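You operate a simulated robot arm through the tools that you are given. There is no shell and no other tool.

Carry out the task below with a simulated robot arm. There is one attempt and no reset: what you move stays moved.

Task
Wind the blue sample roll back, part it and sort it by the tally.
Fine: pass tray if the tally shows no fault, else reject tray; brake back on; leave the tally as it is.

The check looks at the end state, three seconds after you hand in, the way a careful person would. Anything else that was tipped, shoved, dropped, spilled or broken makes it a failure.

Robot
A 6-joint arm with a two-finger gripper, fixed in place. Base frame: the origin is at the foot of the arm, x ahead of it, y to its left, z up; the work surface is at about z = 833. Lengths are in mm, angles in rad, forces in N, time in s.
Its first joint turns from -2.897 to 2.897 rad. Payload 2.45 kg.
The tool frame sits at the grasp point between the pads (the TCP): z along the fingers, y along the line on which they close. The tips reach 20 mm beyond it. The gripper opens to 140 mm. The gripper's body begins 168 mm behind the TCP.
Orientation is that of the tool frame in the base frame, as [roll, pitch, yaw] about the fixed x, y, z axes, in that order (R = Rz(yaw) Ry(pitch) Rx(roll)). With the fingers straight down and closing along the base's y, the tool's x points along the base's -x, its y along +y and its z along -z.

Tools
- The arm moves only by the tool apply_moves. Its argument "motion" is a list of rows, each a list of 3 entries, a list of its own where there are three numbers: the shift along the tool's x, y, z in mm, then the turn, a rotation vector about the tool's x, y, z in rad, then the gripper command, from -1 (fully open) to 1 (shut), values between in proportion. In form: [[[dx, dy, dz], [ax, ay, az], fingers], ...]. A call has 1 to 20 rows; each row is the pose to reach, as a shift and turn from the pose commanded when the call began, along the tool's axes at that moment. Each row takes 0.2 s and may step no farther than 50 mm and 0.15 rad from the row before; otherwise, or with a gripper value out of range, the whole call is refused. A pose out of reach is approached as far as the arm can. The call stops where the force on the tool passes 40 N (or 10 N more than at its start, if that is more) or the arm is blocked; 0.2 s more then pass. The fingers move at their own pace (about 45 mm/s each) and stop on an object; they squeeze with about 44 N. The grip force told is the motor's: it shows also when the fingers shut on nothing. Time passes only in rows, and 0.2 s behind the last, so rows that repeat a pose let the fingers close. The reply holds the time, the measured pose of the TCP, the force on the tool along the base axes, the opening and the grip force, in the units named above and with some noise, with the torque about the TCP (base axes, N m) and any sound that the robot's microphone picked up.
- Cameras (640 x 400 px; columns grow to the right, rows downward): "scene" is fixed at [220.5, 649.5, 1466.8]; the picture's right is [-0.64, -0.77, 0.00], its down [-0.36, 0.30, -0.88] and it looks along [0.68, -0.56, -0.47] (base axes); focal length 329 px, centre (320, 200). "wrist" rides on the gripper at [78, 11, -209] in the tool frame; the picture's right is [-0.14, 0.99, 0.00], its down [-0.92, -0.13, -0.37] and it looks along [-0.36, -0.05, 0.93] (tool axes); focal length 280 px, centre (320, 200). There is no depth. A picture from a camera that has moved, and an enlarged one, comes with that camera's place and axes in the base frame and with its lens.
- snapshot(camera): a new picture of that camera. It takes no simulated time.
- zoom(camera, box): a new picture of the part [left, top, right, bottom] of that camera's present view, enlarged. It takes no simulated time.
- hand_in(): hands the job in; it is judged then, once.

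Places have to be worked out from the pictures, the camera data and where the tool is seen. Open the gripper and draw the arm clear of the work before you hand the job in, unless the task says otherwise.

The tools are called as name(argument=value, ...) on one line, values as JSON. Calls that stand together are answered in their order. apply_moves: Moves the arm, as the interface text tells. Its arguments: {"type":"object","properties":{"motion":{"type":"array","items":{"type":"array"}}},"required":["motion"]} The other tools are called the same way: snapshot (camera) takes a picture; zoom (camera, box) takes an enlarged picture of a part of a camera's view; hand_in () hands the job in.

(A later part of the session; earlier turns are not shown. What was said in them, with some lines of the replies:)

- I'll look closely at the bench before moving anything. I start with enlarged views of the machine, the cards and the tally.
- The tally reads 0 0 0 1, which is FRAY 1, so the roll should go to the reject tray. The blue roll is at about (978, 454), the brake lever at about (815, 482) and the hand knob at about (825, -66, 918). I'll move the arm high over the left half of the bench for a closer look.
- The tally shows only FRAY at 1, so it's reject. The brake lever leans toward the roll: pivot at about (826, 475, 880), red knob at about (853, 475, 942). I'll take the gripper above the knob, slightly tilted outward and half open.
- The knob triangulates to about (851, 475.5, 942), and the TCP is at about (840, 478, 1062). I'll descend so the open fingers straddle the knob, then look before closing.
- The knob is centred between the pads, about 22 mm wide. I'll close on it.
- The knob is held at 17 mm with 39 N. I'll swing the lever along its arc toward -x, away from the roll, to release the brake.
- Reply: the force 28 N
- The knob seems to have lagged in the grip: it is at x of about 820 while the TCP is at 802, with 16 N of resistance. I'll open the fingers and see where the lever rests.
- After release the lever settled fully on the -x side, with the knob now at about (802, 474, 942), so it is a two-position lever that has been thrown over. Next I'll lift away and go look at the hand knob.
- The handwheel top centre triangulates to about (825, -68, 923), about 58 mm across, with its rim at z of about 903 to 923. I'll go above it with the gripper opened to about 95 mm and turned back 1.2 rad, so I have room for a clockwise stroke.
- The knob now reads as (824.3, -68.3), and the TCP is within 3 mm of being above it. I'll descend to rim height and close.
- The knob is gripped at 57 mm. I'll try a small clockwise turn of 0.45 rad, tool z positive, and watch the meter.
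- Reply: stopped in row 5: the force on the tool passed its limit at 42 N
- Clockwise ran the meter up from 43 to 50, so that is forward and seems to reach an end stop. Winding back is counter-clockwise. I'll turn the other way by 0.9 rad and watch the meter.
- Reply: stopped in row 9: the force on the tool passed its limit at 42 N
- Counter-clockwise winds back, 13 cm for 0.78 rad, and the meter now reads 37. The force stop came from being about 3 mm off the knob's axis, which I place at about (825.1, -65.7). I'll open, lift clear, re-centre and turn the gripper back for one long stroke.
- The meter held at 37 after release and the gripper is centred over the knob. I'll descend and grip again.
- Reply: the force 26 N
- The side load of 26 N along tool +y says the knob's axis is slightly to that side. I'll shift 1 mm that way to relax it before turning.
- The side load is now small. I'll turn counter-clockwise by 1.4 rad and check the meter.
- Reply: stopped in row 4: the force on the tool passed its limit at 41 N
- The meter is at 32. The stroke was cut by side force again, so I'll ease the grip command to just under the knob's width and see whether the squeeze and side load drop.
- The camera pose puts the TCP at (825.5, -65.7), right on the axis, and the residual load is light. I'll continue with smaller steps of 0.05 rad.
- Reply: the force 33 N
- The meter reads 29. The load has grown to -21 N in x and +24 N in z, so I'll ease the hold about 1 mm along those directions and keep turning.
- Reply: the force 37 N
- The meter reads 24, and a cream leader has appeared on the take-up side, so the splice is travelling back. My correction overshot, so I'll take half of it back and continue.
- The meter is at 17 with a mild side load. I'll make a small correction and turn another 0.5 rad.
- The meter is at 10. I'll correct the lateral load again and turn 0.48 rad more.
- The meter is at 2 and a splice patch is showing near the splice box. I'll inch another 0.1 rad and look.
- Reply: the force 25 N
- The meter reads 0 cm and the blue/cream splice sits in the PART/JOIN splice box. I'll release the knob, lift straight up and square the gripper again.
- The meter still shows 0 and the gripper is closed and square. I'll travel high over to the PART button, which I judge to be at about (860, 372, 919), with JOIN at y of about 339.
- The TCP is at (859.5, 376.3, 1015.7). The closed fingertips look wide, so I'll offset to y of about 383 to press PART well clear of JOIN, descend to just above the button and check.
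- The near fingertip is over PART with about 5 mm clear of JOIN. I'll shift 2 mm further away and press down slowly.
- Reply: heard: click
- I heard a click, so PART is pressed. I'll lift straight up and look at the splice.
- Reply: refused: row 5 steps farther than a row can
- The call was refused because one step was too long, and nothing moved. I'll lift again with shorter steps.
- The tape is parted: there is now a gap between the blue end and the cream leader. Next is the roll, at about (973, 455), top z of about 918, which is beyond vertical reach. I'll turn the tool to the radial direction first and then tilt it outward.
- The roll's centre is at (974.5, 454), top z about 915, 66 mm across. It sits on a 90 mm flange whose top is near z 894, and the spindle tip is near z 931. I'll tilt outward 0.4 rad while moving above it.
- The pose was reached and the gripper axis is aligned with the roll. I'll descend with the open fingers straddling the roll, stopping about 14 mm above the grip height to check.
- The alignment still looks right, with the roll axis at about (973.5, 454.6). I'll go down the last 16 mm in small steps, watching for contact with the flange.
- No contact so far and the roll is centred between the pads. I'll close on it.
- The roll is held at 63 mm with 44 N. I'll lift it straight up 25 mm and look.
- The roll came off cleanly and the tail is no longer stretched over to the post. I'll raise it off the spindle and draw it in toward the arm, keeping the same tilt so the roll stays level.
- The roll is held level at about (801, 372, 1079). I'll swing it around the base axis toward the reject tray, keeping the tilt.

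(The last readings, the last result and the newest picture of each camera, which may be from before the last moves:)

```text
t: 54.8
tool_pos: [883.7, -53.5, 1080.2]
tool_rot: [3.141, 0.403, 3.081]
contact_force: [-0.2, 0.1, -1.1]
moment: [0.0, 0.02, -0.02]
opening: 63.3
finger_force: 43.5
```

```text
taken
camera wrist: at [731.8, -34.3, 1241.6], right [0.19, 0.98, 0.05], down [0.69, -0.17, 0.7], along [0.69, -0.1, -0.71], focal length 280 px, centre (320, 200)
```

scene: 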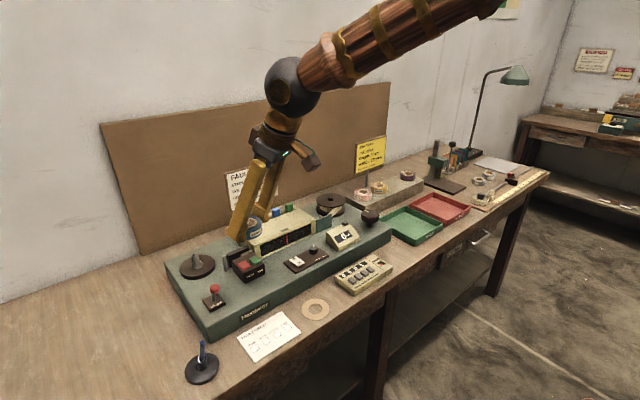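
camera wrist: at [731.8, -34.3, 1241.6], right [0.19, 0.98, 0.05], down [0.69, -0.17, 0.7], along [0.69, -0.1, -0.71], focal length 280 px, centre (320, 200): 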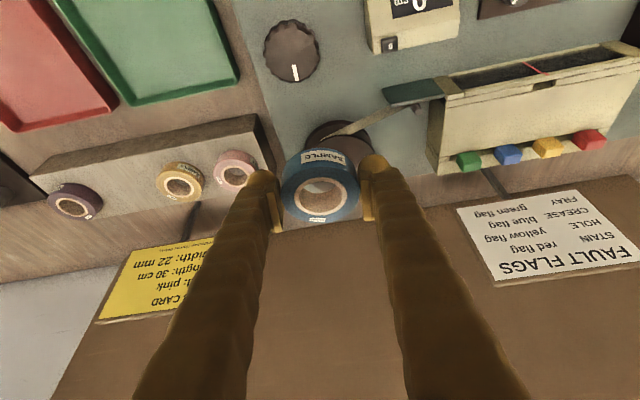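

apply_moves(motion=[[[1.0, -44.1, -0.4], [0.0195, 0, 0.0461], 0.3], [[4.1, -88.2, -1.7], [0.0389, 0, 0.0921], 0.3], [[9.1, -132.0, -3.9], [0.0584, 0, 0.1382], 0.3], [[16.2, -175.4, -6.9], [0.0779, 0, 0.1842], 0.3], [[25.3, -218.5, -10.7], [0.0974, 0, 0.2303], 0.3], [[36.3, -260.9, -15.3], [0.1168, 0, 0.2763], 0.3], [[49.3, -302.8, -20.8], [0.1363, 0, 0.3224], 0.3], [[64.2, -343.9, -27.1], [0.1558, 0, 0.3684], 0.3], [[74.1, -368.0, -31.3], [0.1674, 0, 0.3961], 0.3], [[74.1, -368.0, -31.3], [0.1674, 0, 0.3961], 0.3]])

snapshot(camera="wrist")

snapshot(camera="scene")

```text
t: 57.0
tool_pos: [779.3, -416.8, 1079.9]
tool_rot: [-3.141, 0.401, 2.647]
contact_force: [0.1, 0.1, -0.4]
moment: [-0.02, 0.06, -0.02]
opening: 63.1
finger_force: 44.2
```

```text
taken
camera wrist: at [649.1, -335.1, 1241.8], right [0.58, 0.81, 0.05], down [0.56, -0.45, 0.7], along [0.59, -0.38, -0.71], focal length 280 px, centre (320, 200)
```

wrist: 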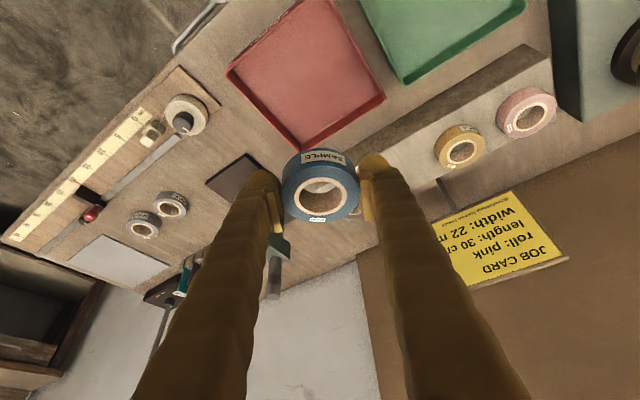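

```text
taken
```

scene: 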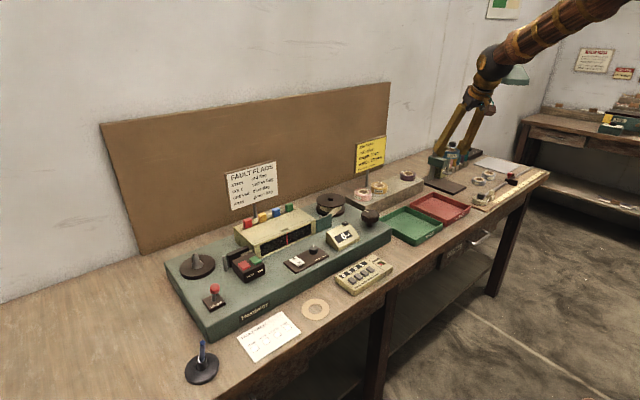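

The TCP is at (778.8, -417.5, 1079.7), over the red tray, whose centre is at about (776, -417). I'll lower to about 17 mm above the tray floor and look.

apply_moves(motion=[[[17, -0.2, 36], [0, 0, 0], 0.3], [[34, -0.4, 73], [0, 0, 0], 0.3], [[50, -0.6, 109], [0, 0, 0], 0.3], [[67, -0.9, 145], [0, 0, 0], 0.3], [[83.5, -1.1, 181.5], [0, 0, 0], 0.3], [[83.5, -1.1, 181.5], [0, 0, 0], 0.3]])

snapshot(camera="wrist")

zoom(camera="scene", box=[380, 150, 500, 250])

```text
t: 58.4
tool_pos: [771.9, -414.3, 881.2]
tool_rot: [-3.141, 0.401, 2.65]
contact_force: [-0.2, 0.5, -0.3]
moment: [0.02, 0.0, 0.03]
opening: 63.3
finger_force: 44.3
```

```text
taken
camera wrist: at [641.5, -333.4, 1042.0], right [0.58, 0.81, 0.05], down [0.56, -0.45, 0.7], along [0.59, -0.38, -0.71], focal length 280 px, centre (320, 200)
```

wrist: 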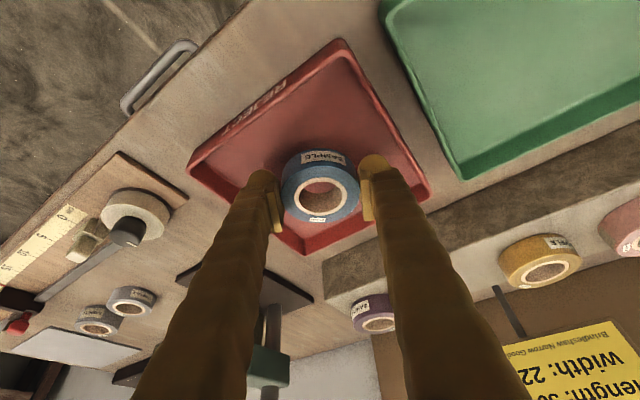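

```text
4.00 times, centred on (440, 200) of scene
camera zoom: at [220.5, 649.5, 1466.8], right [-0.64, -0.77, 0.0], down [-0.36, 0.3, -0.88], along [0.68, -0.56, -0.47], focal length 1317 px, centre (-160, 200)
```

zoom: 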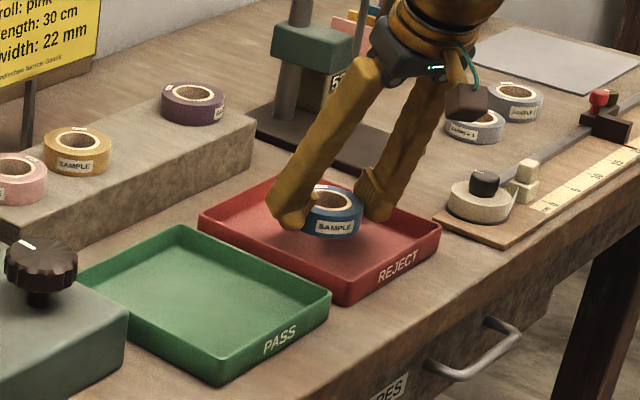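

The roll is centred over the red tray. I'll lower 12 mm and then feel for the floor in small steps.

apply_moves(motion=[[[2, 0, 4.6], [0, 0, 0], 0.3], [[3.9, 0, 9.2], [0, 0, 0], 0.3], [[5.1, 0, 12], [0, 0, 0], 0.3], [[5.1, 0, 12], [0, 0, 0], 0.3]])

zoom(camera="scene", box=[410, 180, 480, 230])

zoom(camera="wrist", box=[220, 100, 420, 260])

```text
t: 59.4
tool_pos: [773.7, -414.6, 867.3]
tool_rot: [3.141, 0.401, 2.647]
contact_force: [0.4, 0.6, -0.7]
moment: [0.01, 0.01, 0.01]
opening: 63.1
finger_force: 43.8
```

```text
8.00 times, centred on (445, 205) of scene
camera zoom: at [220.5, 649.5, 1466.8], right [-0.64, -0.77, 0.0], down [-0.36, 0.3, -0.88], along [0.68, -0.56, -0.47], focal length 2634 px, centre (-680, 160)
```

zoom: 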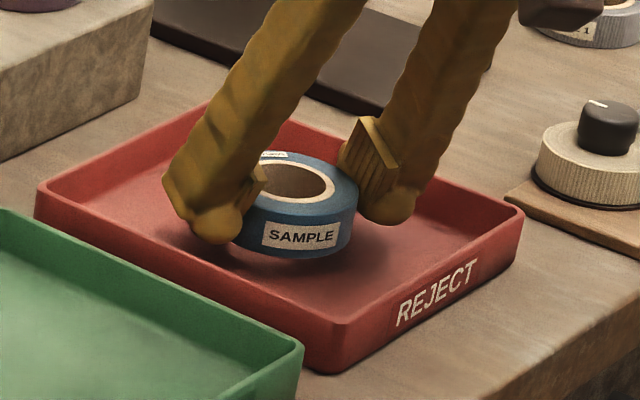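

```text
2.50 times, centred on (320, 180) of wrist
camera zoom: at [643.6, -333.5, 1029.5], right [0.58, 0.81, 0.05], down [0.56, -0.45, 0.7], along [0.59, -0.38, -0.71], focal length 701 px, centre (320, 250)
```

zoom: 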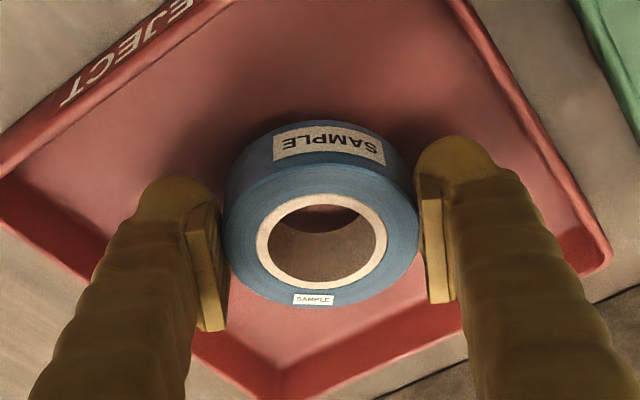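

There's still a small gap below the roll. I'll lower 1 mm at a time.

apply_moves(motion=[[[0.4, 0, 0.9], [0, 0, 0], 0.3], [[0.8, 0, 1.8], [0, 0, 0], 0.3], [[1.2, 0, 2.8], [0, 0, 0], 0.3], [[1.2, 0, 2.8], [0, 0, 0], 0.3]])

zoom(camera="scene", box=[410, 180, 480, 230])

```text
t: 60.4
tool_pos: [774.5, -414.9, 863.8]
tool_rot: [3.141, 0.401, 2.65]
contact_force: [-0.3, 0.6, -0.7]
moment: [0.0, -0.02, 0.02]
opening: 63.4
finger_force: 44.0
```

```text
8.00 times, centred on (445, 205) of scene
camera zoom: at [220.5, 649.5, 1466.8], right [-0.64, -0.77, 0.0], down [-0.36, 0.3, -0.88], along [0.68, -0.56, -0.47], focal length 2634 px, centre (-680, 160)
```

zoom: 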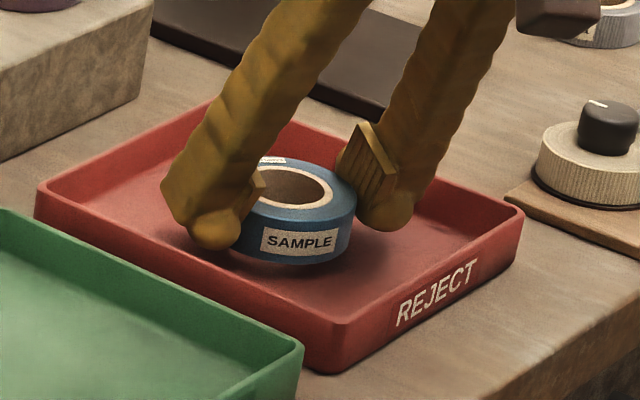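

apply_moves(motion=[[[0.4, 0, 0.9], [0, 0, 0], 0.3], [[0.6, 0, 1.4], [0, 0, 0], 0.3], [[0.8, 0, 1.8], [0, 0, 0], 0.3], [[0.8, 0, 1.8], [0, 0, 0], 0.3]])

zoom(camera="scene", box=[410, 180, 480, 230])

```text
t: 61.4
tool_pos: [773.5, -415.2, 862.4]
tool_rot: [-3.14, 0.4, 2.649]
contact_force: [0.8, 1.0, -0.8]
moment: [0.02, 0.05, 0.01]
opening: 63.3
finger_force: 43.8
```

```text
8.00 times, centred on (445, 205) of scene
camera zoom: at [220.5, 649.5, 1466.8], right [-0.64, -0.77, 0.0], down [-0.36, 0.3, -0.88], along [0.68, -0.56, -0.47], focal length 2634 px, centre (-680, 160)
```

zoom: 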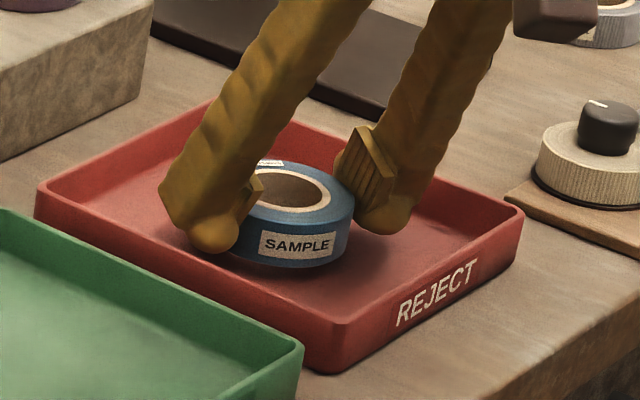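

apply_moves(motion=[[[0.2, 0, 0.5], [0, 0, 0], 0.3], [[0.4, 0, 0.9], [0, 0, 0], 0.3], [[0.6, 0, 1.4], [0, 0, 0], 0.3], [[0.6, 0, 1.4], [0, 0, 0], 0.3]])

zoom(camera="scene", box=[410, 180, 480, 230])

```text
t: 62.4
tool_pos: [774.6, -415.3, 861.4]
tool_rot: [3.14, 0.401, 2.648]
contact_force: [-0.3, -0.2, -1.2]
moment: [0.01, -0.01, 0.02]
opening: 63.2
finger_force: 43.9
```

```text
8.00 times, centred on (445, 205) of scene
camera zoom: at [220.5, 649.5, 1466.8], right [-0.64, -0.77, 0.0], down [-0.36, 0.3, -0.88], along [0.68, -0.56, -0.47], focal length 2634 px, centre (-680, 160)
```

zoom: 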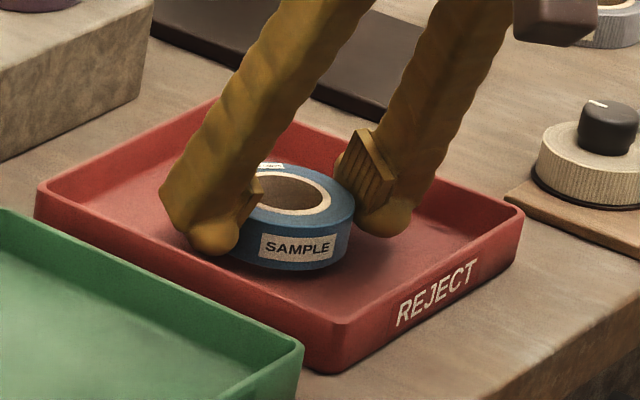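

apply_moves(motion=[[[0.2, 0, 0.5], [0, 0, 0], 0.3], [[0.4, 0, 0.9], [0, 0, 0], 0.3], [[0.4, 0, 0.9], [0, 0, 0], 0.3]])

```text
t: 63.2
tool_pos: [773.9, -413.9, 860.1]
tool_rot: [3.141, 0.401, 2.65]
contact_force: [-1.0, -0.9, -0.2]
moment: [-0.01, 0.01, 0.01]
opening: 63.1
finger_force: 44.5
```

apply_moves(motion=[[[0.2, 0, 0.5], [0, 0, 0], 0.3], [[0.4, 0, 0.9], [0, 0, 0], 0.3], [[0.4, 0, 0.9], [0, 0, 0], 0.3]])

zoom(camera="scene", box=[425, 190, 465, 220])

zoom(camera="wrist", box=[220, 100, 420, 260])

```text
t: 64.0
tool_pos: [773.8, -415.8, 860.4]
tool_rot: [-3.14, 0.401, 2.647]
contact_force: [-1.1, -0.6, -0.1]
moment: [0.01, 0.0, 0.05]
opening: 63.0
finger_force: 44.1
```

```text
13.33 times, centred on (445, 205) of scene
camera zoom: at [220.5, 649.5, 1466.8], right [-0.64, -0.77, 0.0], down [-0.36, 0.3, -0.88], along [0.68, -0.56, -0.47], focal length 4390 px, centre (-1347, 133)
```

zoom: 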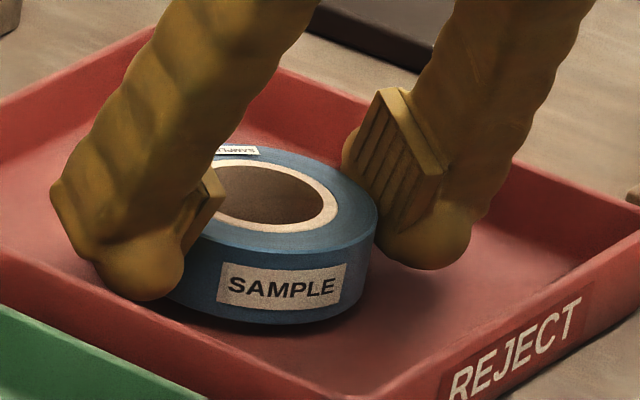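

```text
2.50 times, centred on (320, 180) of wrist
camera zoom: at [644.0, -333.2, 1020.7], right [0.58, 0.81, 0.05], down [0.56, -0.45, 0.7], along [0.59, -0.38, -0.71], focal length 701 px, centre (320, 250)
```

zoom: 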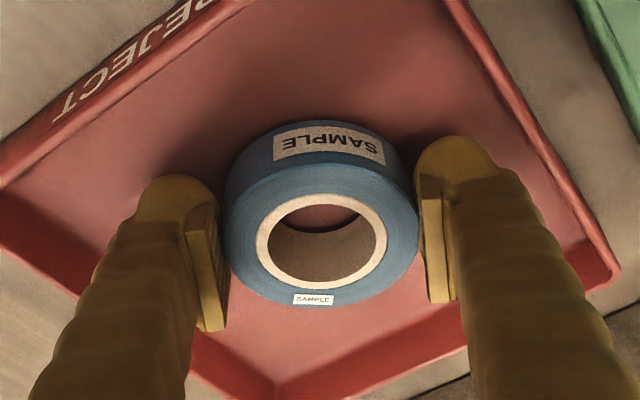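

apply_moves(motion=[[[0.2, 0, 0.5], [0, 0, 0], 0.3], [[0.4, 0, 0.9], [0, 0, 0], 0.3], [[0.4, 0, 0.9], [0, 0, 0], 0.3]])

zoom(camera="scene", box=[425, 190, 465, 220])

```text
t: 64.8
tool_pos: [775.1, -415.3, 858.0]
tool_rot: [3.141, 0.401, 2.647]
contact_force: [-0.2, -0.3, -0.1]
moment: [-0.03, 0.0, 0.0]
opening: 63.2
finger_force: 44.6
```

```text
13.33 times, centred on (445, 205) of scene
camera zoom: at [220.5, 649.5, 1466.8], right [-0.64, -0.77, 0.0], down [-0.36, 0.3, -0.88], along [0.68, -0.56, -0.47], focal length 4390 px, centre (-1347, 133)
```

zoom: 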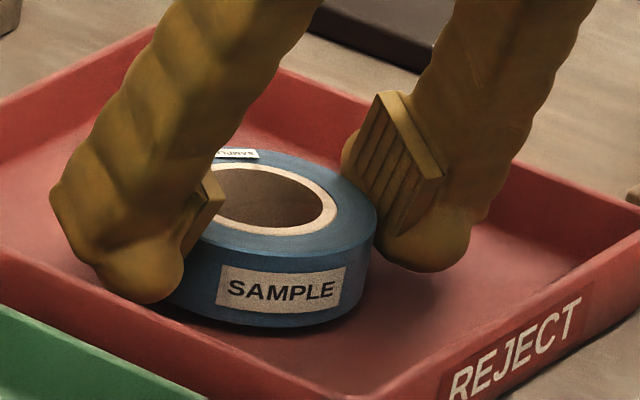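

apply_moves(motion=[[[0.2, 0, 0.5], [0, 0, 0], 0.3], [[0.4, 0, 0.9], [0, 0, 0], 0.3], [[0.4, 0, 0.9], [0, 0, 0], 0.3]])

```text
t: 65.6
tool_pos: [773.5, -415.2, 856.7]
tool_rot: [3.141, 0.401, 2.647]
contact_force: [-1.0, -0.4, -0.8]
moment: [0.0, 0.01, 0.01]
opening: 62.9
finger_force: 43.7
```

apply_moves(motion=[[[0.2, 0, 0.5], [0, 0, 0], 0.3], [[0.4, 0, 0.9], [0, 0, 0], 0.3], [[0.4, 0, 0.9], [0, 0, 0], 0.3]])

zoom(camera="scene", box=[425, 190, 465, 220])

zoom(camera="wrist", box=[220, 100, 420, 260])

```text
t: 66.4
tool_pos: [774.4, -415.3, 857.2]
tool_rot: [3.141, 0.401, 2.646]
contact_force: [-0.2, -0.2, 0.0]
moment: [0.01, 0.0, -0.01]
opening: 63.1
finger_force: 43.9
```

```text
13.33 times, centred on (445, 205) of scene
camera zoom: at [220.5, 649.5, 1466.8], right [-0.64, -0.77, 0.0], down [-0.36, 0.3, -0.88], along [0.68, -0.56, -0.47], focal length 4390 px, centre (-1347, 133)
```

zoom: 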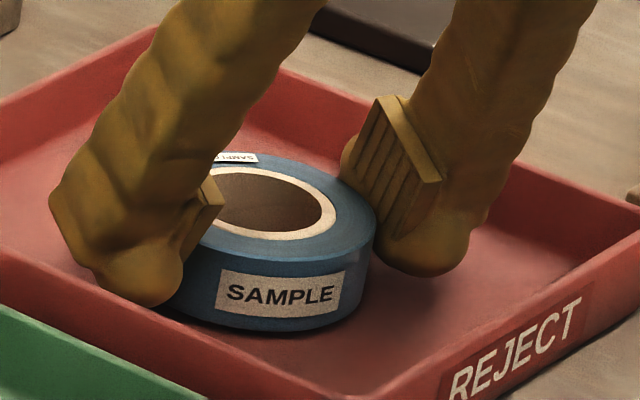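

```text
2.50 times, centred on (320, 180) of wrist
camera zoom: at [644.1, -333.5, 1018.1], right [0.58, 0.81, 0.05], down [0.56, -0.45, 0.7], along [0.59, -0.38, -0.71], focal length 701 px, centre (320, 250)
```

zoom: 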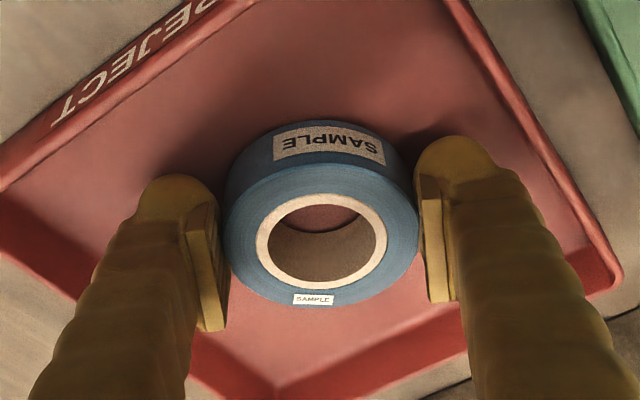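

apply_moves(motion=[[[0.2, 0, 0.5], [0, 0, 0], 0.3], [[0.4, 0, 0.9], [0, 0, 0], 0.3], [[0.6, 0, 1.4], [0, 0, 0], 0.3], [[0.6, 0, 1.4], [0, 0, 0], 0.3]])

zoom(camera="scene", box=[425, 190, 465, 220])

```text
t: 67.4
tool_pos: [773.7, -416.0, 854.8]
tool_rot: [3.141, 0.402, 2.65]
contact_force: [0.2, -0.1, -0.3]
moment: [-0.02, 0.0, 0.0]
opening: 63.2
finger_force: 44.1
```

```text
13.33 times, centred on (445, 205) of scene
camera zoom: at [220.5, 649.5, 1466.8], right [-0.64, -0.77, 0.0], down [-0.36, 0.3, -0.88], along [0.68, -0.56, -0.47], focal length 4390 px, centre (-1347, 133)
```

zoom: 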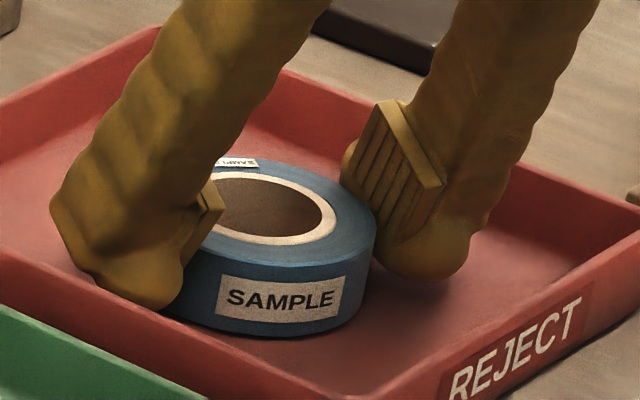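

apply_moves(motion=[[[0.2, 0, 0.5], [0, 0, 0], 0.3], [[0.4, 0, 0.9], [0, 0, 0], 0.3], [[0.6, 0, 1.4], [0, 0, 0], 0.3], [[0.6, 0, 1.4], [0, 0, 0], 0.3]])

zoom(camera="scene", box=[425, 190, 465, 220])

```text
t: 68.4
tool_pos: [773.4, -415.5, 854.2]
tool_rot: [-3.141, 0.403, 2.648]
contact_force: [-7.2, -0.6, 17.9]
moment: [-0.12, 0.05, -0.04]
opening: 62.9
finger_force: 43.6
```

```text
13.33 times, centred on (445, 205) of scene
camera zoom: at [220.5, 649.5, 1466.8], right [-0.64, -0.77, 0.0], down [-0.36, 0.3, -0.88], along [0.68, -0.56, -0.47], focal length 4390 px, centre (-1347, 133)
```

zoom: 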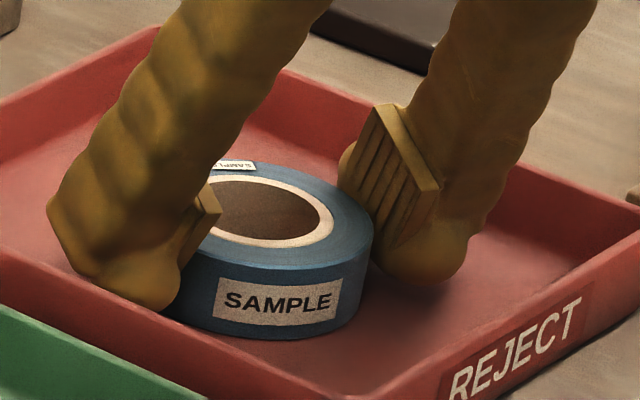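

The roll has touched the tray floor, with 18 N upward. I'll ease off a hair and open the fingers just enough to free it.

apply_moves(motion=[[[-0.25, 0, -0.6], [0, 0, 0], 0.3], [[-0.25, 0, -0.6], [0, 0, 0], 0.05], [[-0.25, 0, -0.6], [0, 0, 0], -0.08], [[-0.25, 0, -0.6], [0, 0, 0], -0.12], [[-0.25, 0, -0.6], [0, 0, 0], -0.12]])

zoom(camera="scene", box=[415, 185, 475, 225])

zoom(camera="wrist", box=[200, 80, 440, 280])

```text
t: 69.6
tool_pos: [772.9, -415.2, 853.3]
tool_rot: [3.141, 0.401, 2.651]
contact_force: [0.1, 0.6, -0.1]
moment: [0.02, 0.01, 0.05]
opening: 78.7
finger_force: 0.0
```

```text
10.00 times, centred on (445, 205) of scene
camera zoom: at [220.5, 649.5, 1466.8], right [-0.64, -0.77, 0.0], down [-0.36, 0.3, -0.88], along [0.68, -0.56, -0.47], focal length 3292 px, centre (-930, 150)
```

zoom: 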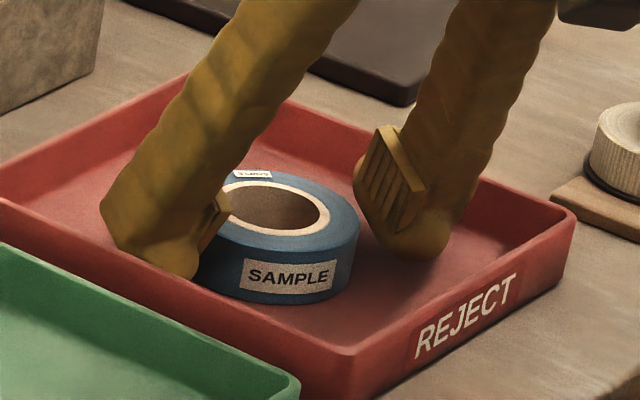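

```text
2.00 times, centred on (320, 180) of wrist
camera zoom: at [643.8, -333.5, 1015.1], right [0.58, 0.81, 0.05], down [0.56, -0.45, 0.7], along [0.59, -0.38, -0.71], focal length 561 px, centre (320, 240)
```

zoom: 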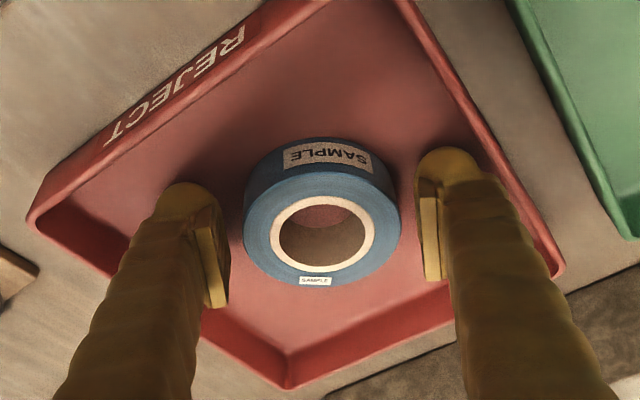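

The roll is resting flat in the reject tray and is free of the fingers. I'll lift straight up and square the tool for the trip back to the brake.

apply_moves(motion=[[[-7.8, 0, -18.4], [0, 0, 0], -0.12], [[-19.5, 0, -46.1], [0, 0, 0], -0.12], [[-35, 0, -82.9], [0, 0, 0], -0.12], [[-50.6, 0, -119.7], [-0.0479, 0, -0.1132], 0.0], [[-66.2, 0, -156.6], [-0.0957, 0, -0.2264], 0.0], [[-77.9, 0, -184.2], [-0.1436, 0, -0.3396], 0.0], [[-77.9, 0, -184.2], [-0.1914, 0, -0.4528], 0.0], [[-77.9, 0, -184.2], [-0.1914, 0, -0.4528], 0.0]])

snapshot(camera="wrist")

zoom(camera="scene", box=[380, 170, 500, 250])

```text
t: 71.4
tool_pos: [775.3, -415.6, 1055.1]
tool_rot: [-3.14, 0.403, -3.141]
contact_force: [0.2, -0.8, -0.1]
moment: [-0.02, 0.0, 0.03]
opening: 70.0
finger_force: 0.0
```

```text
taken
camera wrist: at [621.1, -404.5, 1216.2], right [0.13, 0.99, 0.05], down [0.7, -0.13, 0.7], along [0.7, -0.05, -0.71], focal length 280 px, centre (320, 200)
```

wrist: 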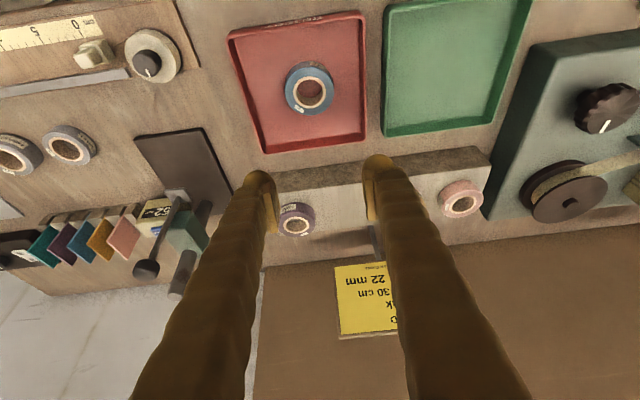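

```text
5.00 times, centred on (440, 210) of scene
camera zoom: at [220.5, 649.5, 1466.8], right [-0.64, -0.77, 0.0], down [-0.36, 0.3, -0.88], along [0.68, -0.56, -0.47], focal length 1646 px, centre (-280, 150)
```

zoom: 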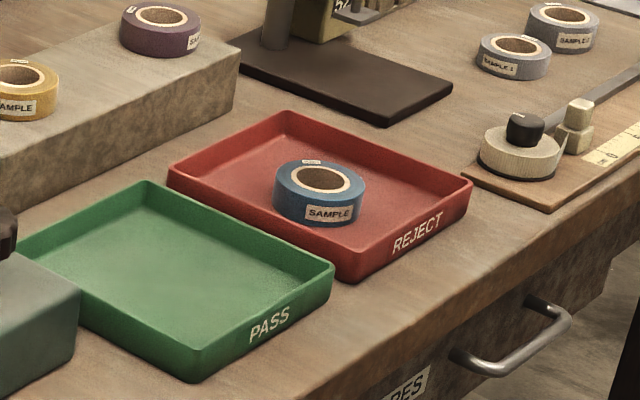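

The blue roll sits flat in the reject tray and nothing else has moved. I'll travel back across, high above the machine, to the brake lever.

apply_moves(motion=[[[-1.1, 46.8, 0.2], [0, 0.005, 0], 0.0], [[-2.2, 93.7, 0.4], [0, 0.01, 0], 0.0], [[-3.3, 140.5, 0.5], [0, 0.016, 0], 0.0], [[-4.4, 187.3, 0.7], [0, 0.021, 0], 0.0], [[-5.5, 234.2, 0.9], [0, 0.026, 0], 0.0], [[-6.6, 281, 1.1], [0, 0.032, 0], 0.0], [[-7.7, 327.8, 1.3], [0, 0.037, 0], 0.0], [[-8.8, 374.6, 1.4], [0, 0.042, 0], 0.0], [[-9.9, 421.5, 1.6], [0, 0.047, 0], 0.0], [[-10.9, 468.3, 1.8], [0, 0.053, 0], 0.0], [[-12, 515.1, 2], [0, 0.058, 0], 0.0], [[-13.1, 562, 2.1], [0, 0.063, 0], 0.0], [[-14.2, 608.8, 2.3], [0, 0.068, 0], 0.0], [[-15.3, 655.6, 2.5], [0, 0.074, 0], 0.0], [[-16.4, 702.5, 2.7], [0, 0.079, 0], 0.0], [[-17.5, 749.3, 2.9], [0, 0.084, 0], 0.0], [[-18.6, 796.1, 3], [0, 0.089, 0], 0.0], [[-19.7, 843, 3.2], [0, 0.095, 0], 0.0], [[-20.8, 889.8, 3.4], [0, 0.1, 0], 0.0], [[-20.8, 889.8, 3.4], [0, 0.1, 0], 0.0]])

snapshot(camera="wrist")

zoom(camera="scene", box=[140, 160, 300, 320])

```text
t: 75.6
tool_pos: [795.6, 475.6, 1057.5]
tool_rot: [-3.141, 0.302, 3.14]
contact_force: [-0.1, 0.8, -1.1]
moment: [0.03, 0.03, 0.0]
opening: 69.9
finger_force: 0.0
```

```text
taken
camera wrist: at [659.2, 487.1, 1234.4], right [0.13, 0.99, 0.04], down [0.77, -0.13, 0.63], along [0.62, -0.05, -0.78], focal length 280 px, centre (320, 200)
```

wrist: 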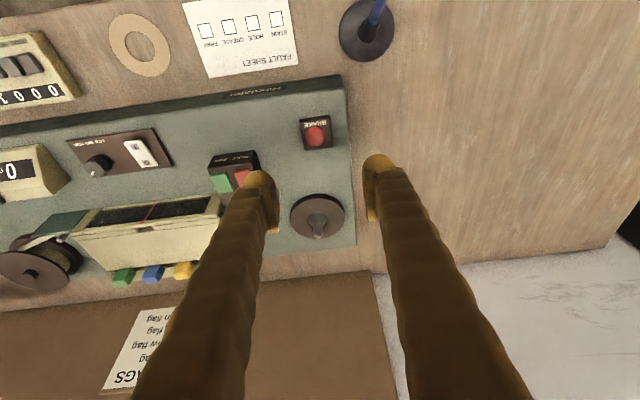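

```text
2.50 times, centred on (220, 240) of scene
camera zoom: at [220.5, 649.5, 1466.8], right [-0.64, -0.77, 0.0], down [-0.36, 0.3, -0.88], along [0.68, -0.56, -0.47], focal length 823 px, centre (570, 100)
```

zoom: 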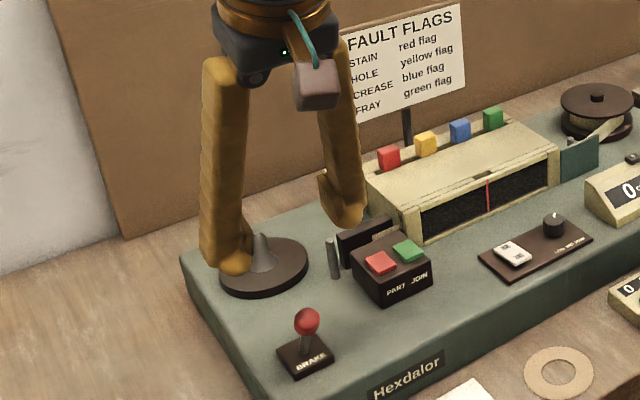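

The lever knob is at about (801, 475.3, 942), still in the off position. I'll descend around it with the fingers open.

apply_moves(motion=[[[7, -0.2, 28], [0, 0, 0], 0.0], [[14, -0.4, 56], [0, 0, 0], 0.0], [[22, -0.6, 85], [0, 0, 0], 0.0], [[29, -0.8, 112.3], [0, 0, 0], 0.0], [[29, -0.8, 112.3], [0, 0, 0], 0.0]])

zoom(camera="wrist", box=[220, 60, 420, 260])

zoom(camera="scene", box=[160, 220, 260, 320])

```text
t: 76.8
tool_pos: [800.7, 474.7, 942.1]
tool_rot: [-3.14, 0.303, 3.138]
contact_force: [0.9, -0.3, -1.2]
moment: [0.02, 0.0, 0.03]
opening: 70.2
finger_force: 0.0
```

```text
2.00 times, centred on (320, 160) of wrist
camera zoom: at [665.3, 486.2, 1118.4], right [0.13, 0.99, 0.04], down [0.77, -0.13, 0.63], along [0.62, -0.05, -0.78], focal length 561 px, centre (320, 280)
```

zoom: 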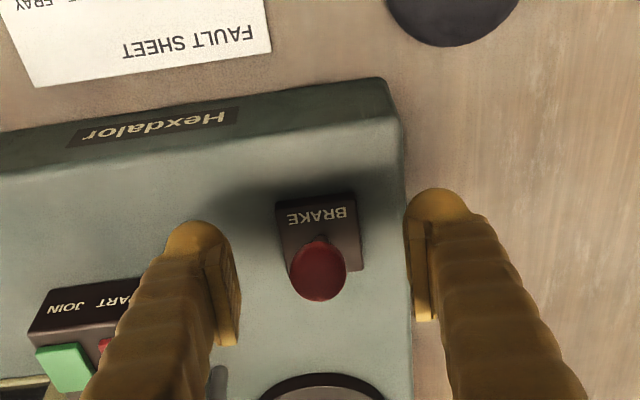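

```text
4.00 times, centred on (210, 270) of scene
camera zoom: at [220.5, 649.5, 1466.8], right [-0.64, -0.77, 0.0], down [-0.36, 0.3, -0.88], along [0.68, -0.56, -0.47], focal length 1317 px, centre (760, -80)
```

zoom: 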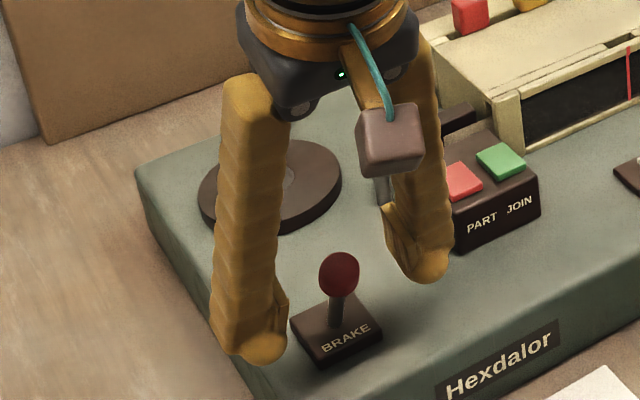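

The knob is centred between the pads. I'll close on it.

apply_moves(motion=[[[0, 0, 0], [0, 0, 0], 0.4], [[0, 0, 0], [0, 0, 0], 0.8], [[0, 0, 0], [0, 0, 0], 1.0], [[0, 0, 0], [0, 0, 0], 1.0], [[0, 0, 0], [0, 0, 0], 1.0]])

```text
t: 78.0
tool_pos: [802.3, 475.7, 943.0]
tool_rot: [-3.142, 0.302, 3.139]
contact_force: [0.6, -7.5, 0.5]
moment: [0.03, -0.03, -0.05]
opening: 17.0
finger_force: 39.3
```

The knob is held. I'll swing the lever back along its arc toward +x, to its original brake-on side.

apply_moves(motion=[[[-7.4, 0, 0.4], [0, 0, 0], 1.0], [[-16.5, 0, 1.4], [0, 0, 0], 1.0], [[-24.7, 0, 3.5], [0, 0, 0], 1.0], [[-32.6, 0, 6.4], [0, 0, 0], 1.0], [[-40.7, 0, 10.7], [0, 0, 0], 1.0], [[-46.9, 0, 14.9], [0, 0, 0], 1.0]])

zoom(camera="wrist", box=[220, 60, 420, 260])

zoom(camera="scene", box=[160, 220, 260, 320])

```text
t: 79.4
tool_pos: [849.9, 473.2, 943.6]
tool_rot: [3.141, 0.301, 3.14]
contact_force: [-16.3, 12.0, 10.0]
moment: [-0.04, 1.22, -0.19]
opening: 16.8
finger_force: 42.2
```

```text
2.00 times, centred on (320, 160) of wrist
camera zoom: at [713.9, 485.6, 1119.1], right [0.13, 0.99, 0.04], down [0.77, -0.13, 0.63], along [0.63, -0.05, -0.78], focal length 561 px, centre (320, 280)
```

zoom: 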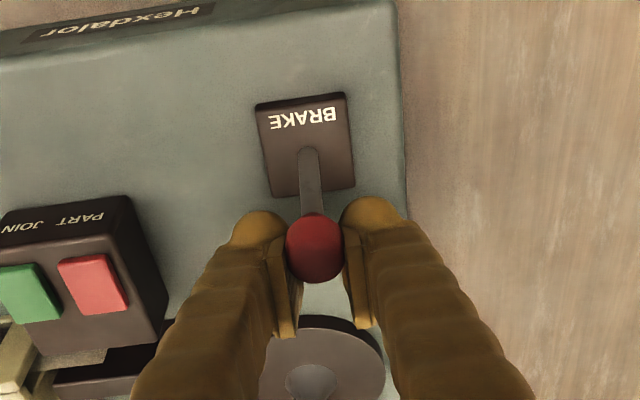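

```text
4.00 times, centred on (210, 270) of scene
camera zoom: at [220.5, 649.5, 1466.8], right [-0.64, -0.77, 0.0], down [-0.36, 0.3, -0.88], along [0.68, -0.56, -0.47], focal length 1317 px, centre (760, -80)
```

zoom: 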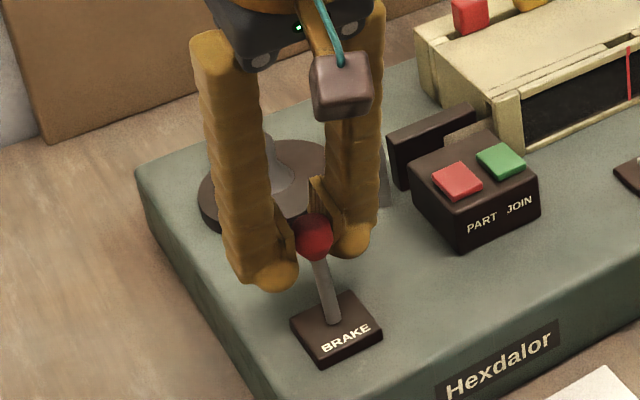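

The knob is past centre, at x of about 837. I'll release it and check that it settles on the on side.

apply_moves(motion=[[[0, 0, 0], [0, 0, 0], 0.6], [[0, 0, 0], [0, 0, 0], 0.3], [[0, 0, 0], [0, 0, 0], 0.0], [[0, 0, 0], [0, 0, 0], 0.0]])

zoom(camera="wrist", box=[220, 60, 420, 260])

zoom(camera="scene", box=[160, 220, 260, 320])

```text
t: 80.4
tool_pos: [849.1, 474.9, 942.3]
tool_rot: [3.141, 0.302, 3.14]
contact_force: [0.4, -0.2, 0.0]
moment: [0.0, 0.01, -0.03]
opening: 69.9
finger_force: 0.0
```

```text
2.00 times, centred on (320, 160) of wrist
camera zoom: at [713.9, 485.3, 1118.4], right [0.13, 0.99, 0.04], down [0.77, -0.13, 0.63], along [0.62, -0.05, -0.78], focal length 561 px, centre (320, 280)
```

zoom: 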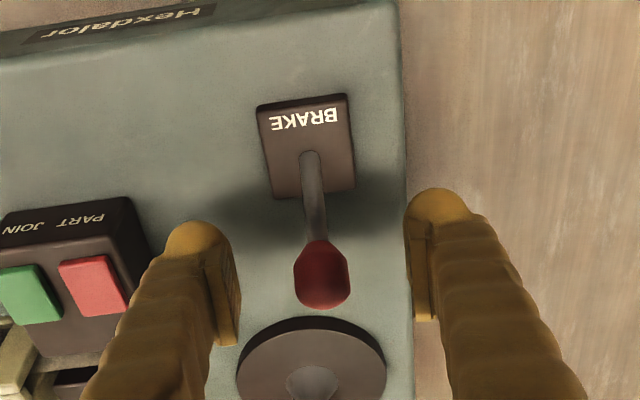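

```text
4.00 times, centred on (210, 270) of scene
camera zoom: at [220.5, 649.5, 1466.8], right [-0.64, -0.77, 0.0], down [-0.36, 0.3, -0.88], along [0.68, -0.56, -0.47], focal length 1317 px, centre (760, -80)
```

zoom: 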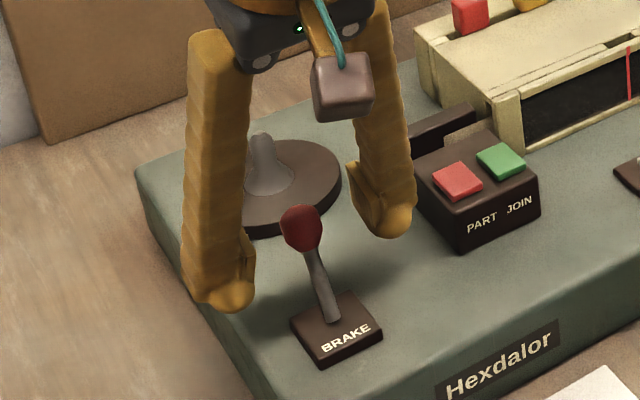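

The lever is back in its original position and the brake is on. I'll lift straight up and draw the arm clear.

apply_moves(motion=[[[-13.3, 0, -43], [0, 0, 0], 0.0], [[-26.6, 0, -86], [0, 0, 0], 0.0], [[-39.9, 0, -129], [0, 0, 0], -0.3], [[-53.2, 0, -172], [0, 0.05, 0], -0.6], [[-66.5, 0, -215], [0, 0.1, 0], -1.0], [[-60, -30, -250], [0, 0.15, 0], -1.0], [[-45, -65, -278], [0, 0.2, 0], -1.0], [[-25, -105, -295], [0, 0.25, 0], -1.0], [[0, -145, -305], [0, 0.3, 0], -1.0], [[10, -190, -308], [0, 0.3, 0], -1.0]])

snapshot(camera="scene")

snapshot(camera="wrist")

zoom(camera="scene", box=[160, 180, 320, 320])

zoom(camera="scene", box=[310, 170, 480, 300])

```text
t: 82.6
tool_pos: [749.2, 283.3, 1233.1]
tool_rot: [3.141, 0.0, 3.141]
contact_force: [-0.1, 0.2, 1.1]
moment: [0.0, 0.08, -0.02]
opening: 140.1
finger_force: 0.0
```

```text
taken
```

scene: 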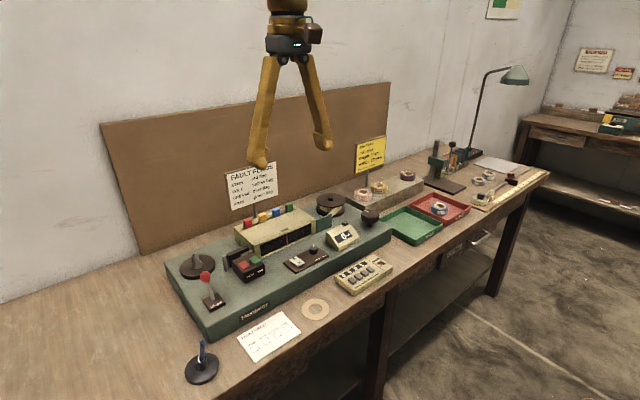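

```text
taken
camera wrist: at [670.7, 293.8, 1442.2], right [0.14, 0.99, 0.0], down [0.92, -0.13, 0.37], along [0.37, -0.05, -0.93], focal length 280 px, centre (320, 200)
```

wrist: 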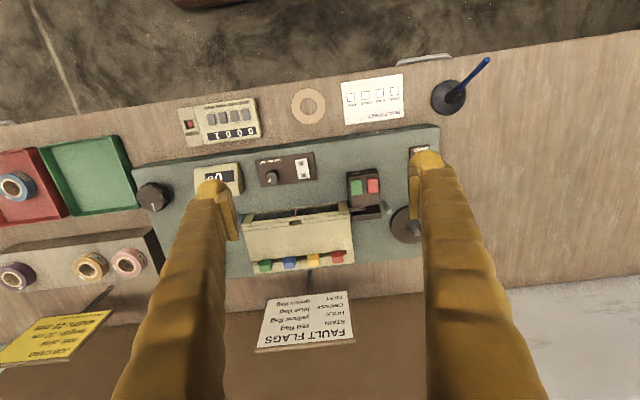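

```text
2.86 times, centred on (240, 250) of scene
camera zoom: at [220.5, 649.5, 1466.8], right [-0.64, -0.77, 0.0], down [-0.36, 0.3, -0.88], along [0.68, -0.56, -0.47], focal length 941 px, centre (549, 57)
```

zoom: 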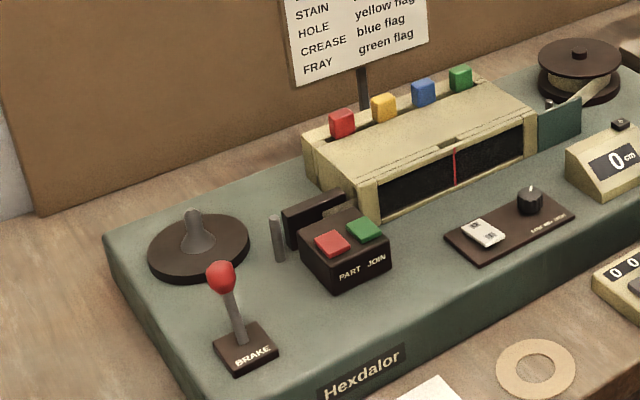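

```text
3.08 times, centred on (395, 235) of scene
camera zoom: at [220.5, 649.5, 1466.8], right [-0.64, -0.77, 0.0], down [-0.36, 0.3, -0.88], along [0.68, -0.56, -0.47], focal length 1013 px, centre (89, 92)
```

zoom: 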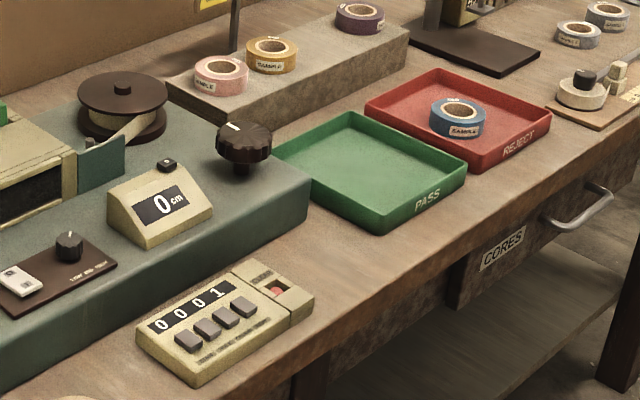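

The end state looks right: the meter reads 0 cm, the tape is parted and the blue roll lies flat in the reject tray. The tally still shows 0001, the brake is back on, nothing else is disturbed, and the gripper is open and clear. I'm handing in.

hand_in()

```text
The job is handed in.
```

The blue sample roll is wound back to 0 cm, parted from the leader, and lying flat in the reject tray. I handed the job in; the result of the check hasn't come back.

- **Sorting:** the tally showed one fault (FRAY 1), so the roll went to reject. The tally still reads 0001.
- **Brake:** I moved the lever off to wind and put it back where it started. I took that starting position as "on", because the job says "back on"; nothing on the machine marks it.
- **Winding:** my first turn of the hand knob went the wrong way and ran the meter from 43 up to 50 cm. I then wound it all the way back, so the roll's end state isn't affected.

The last pictures show nothing else moved on the bench, and the arm is open and clear.
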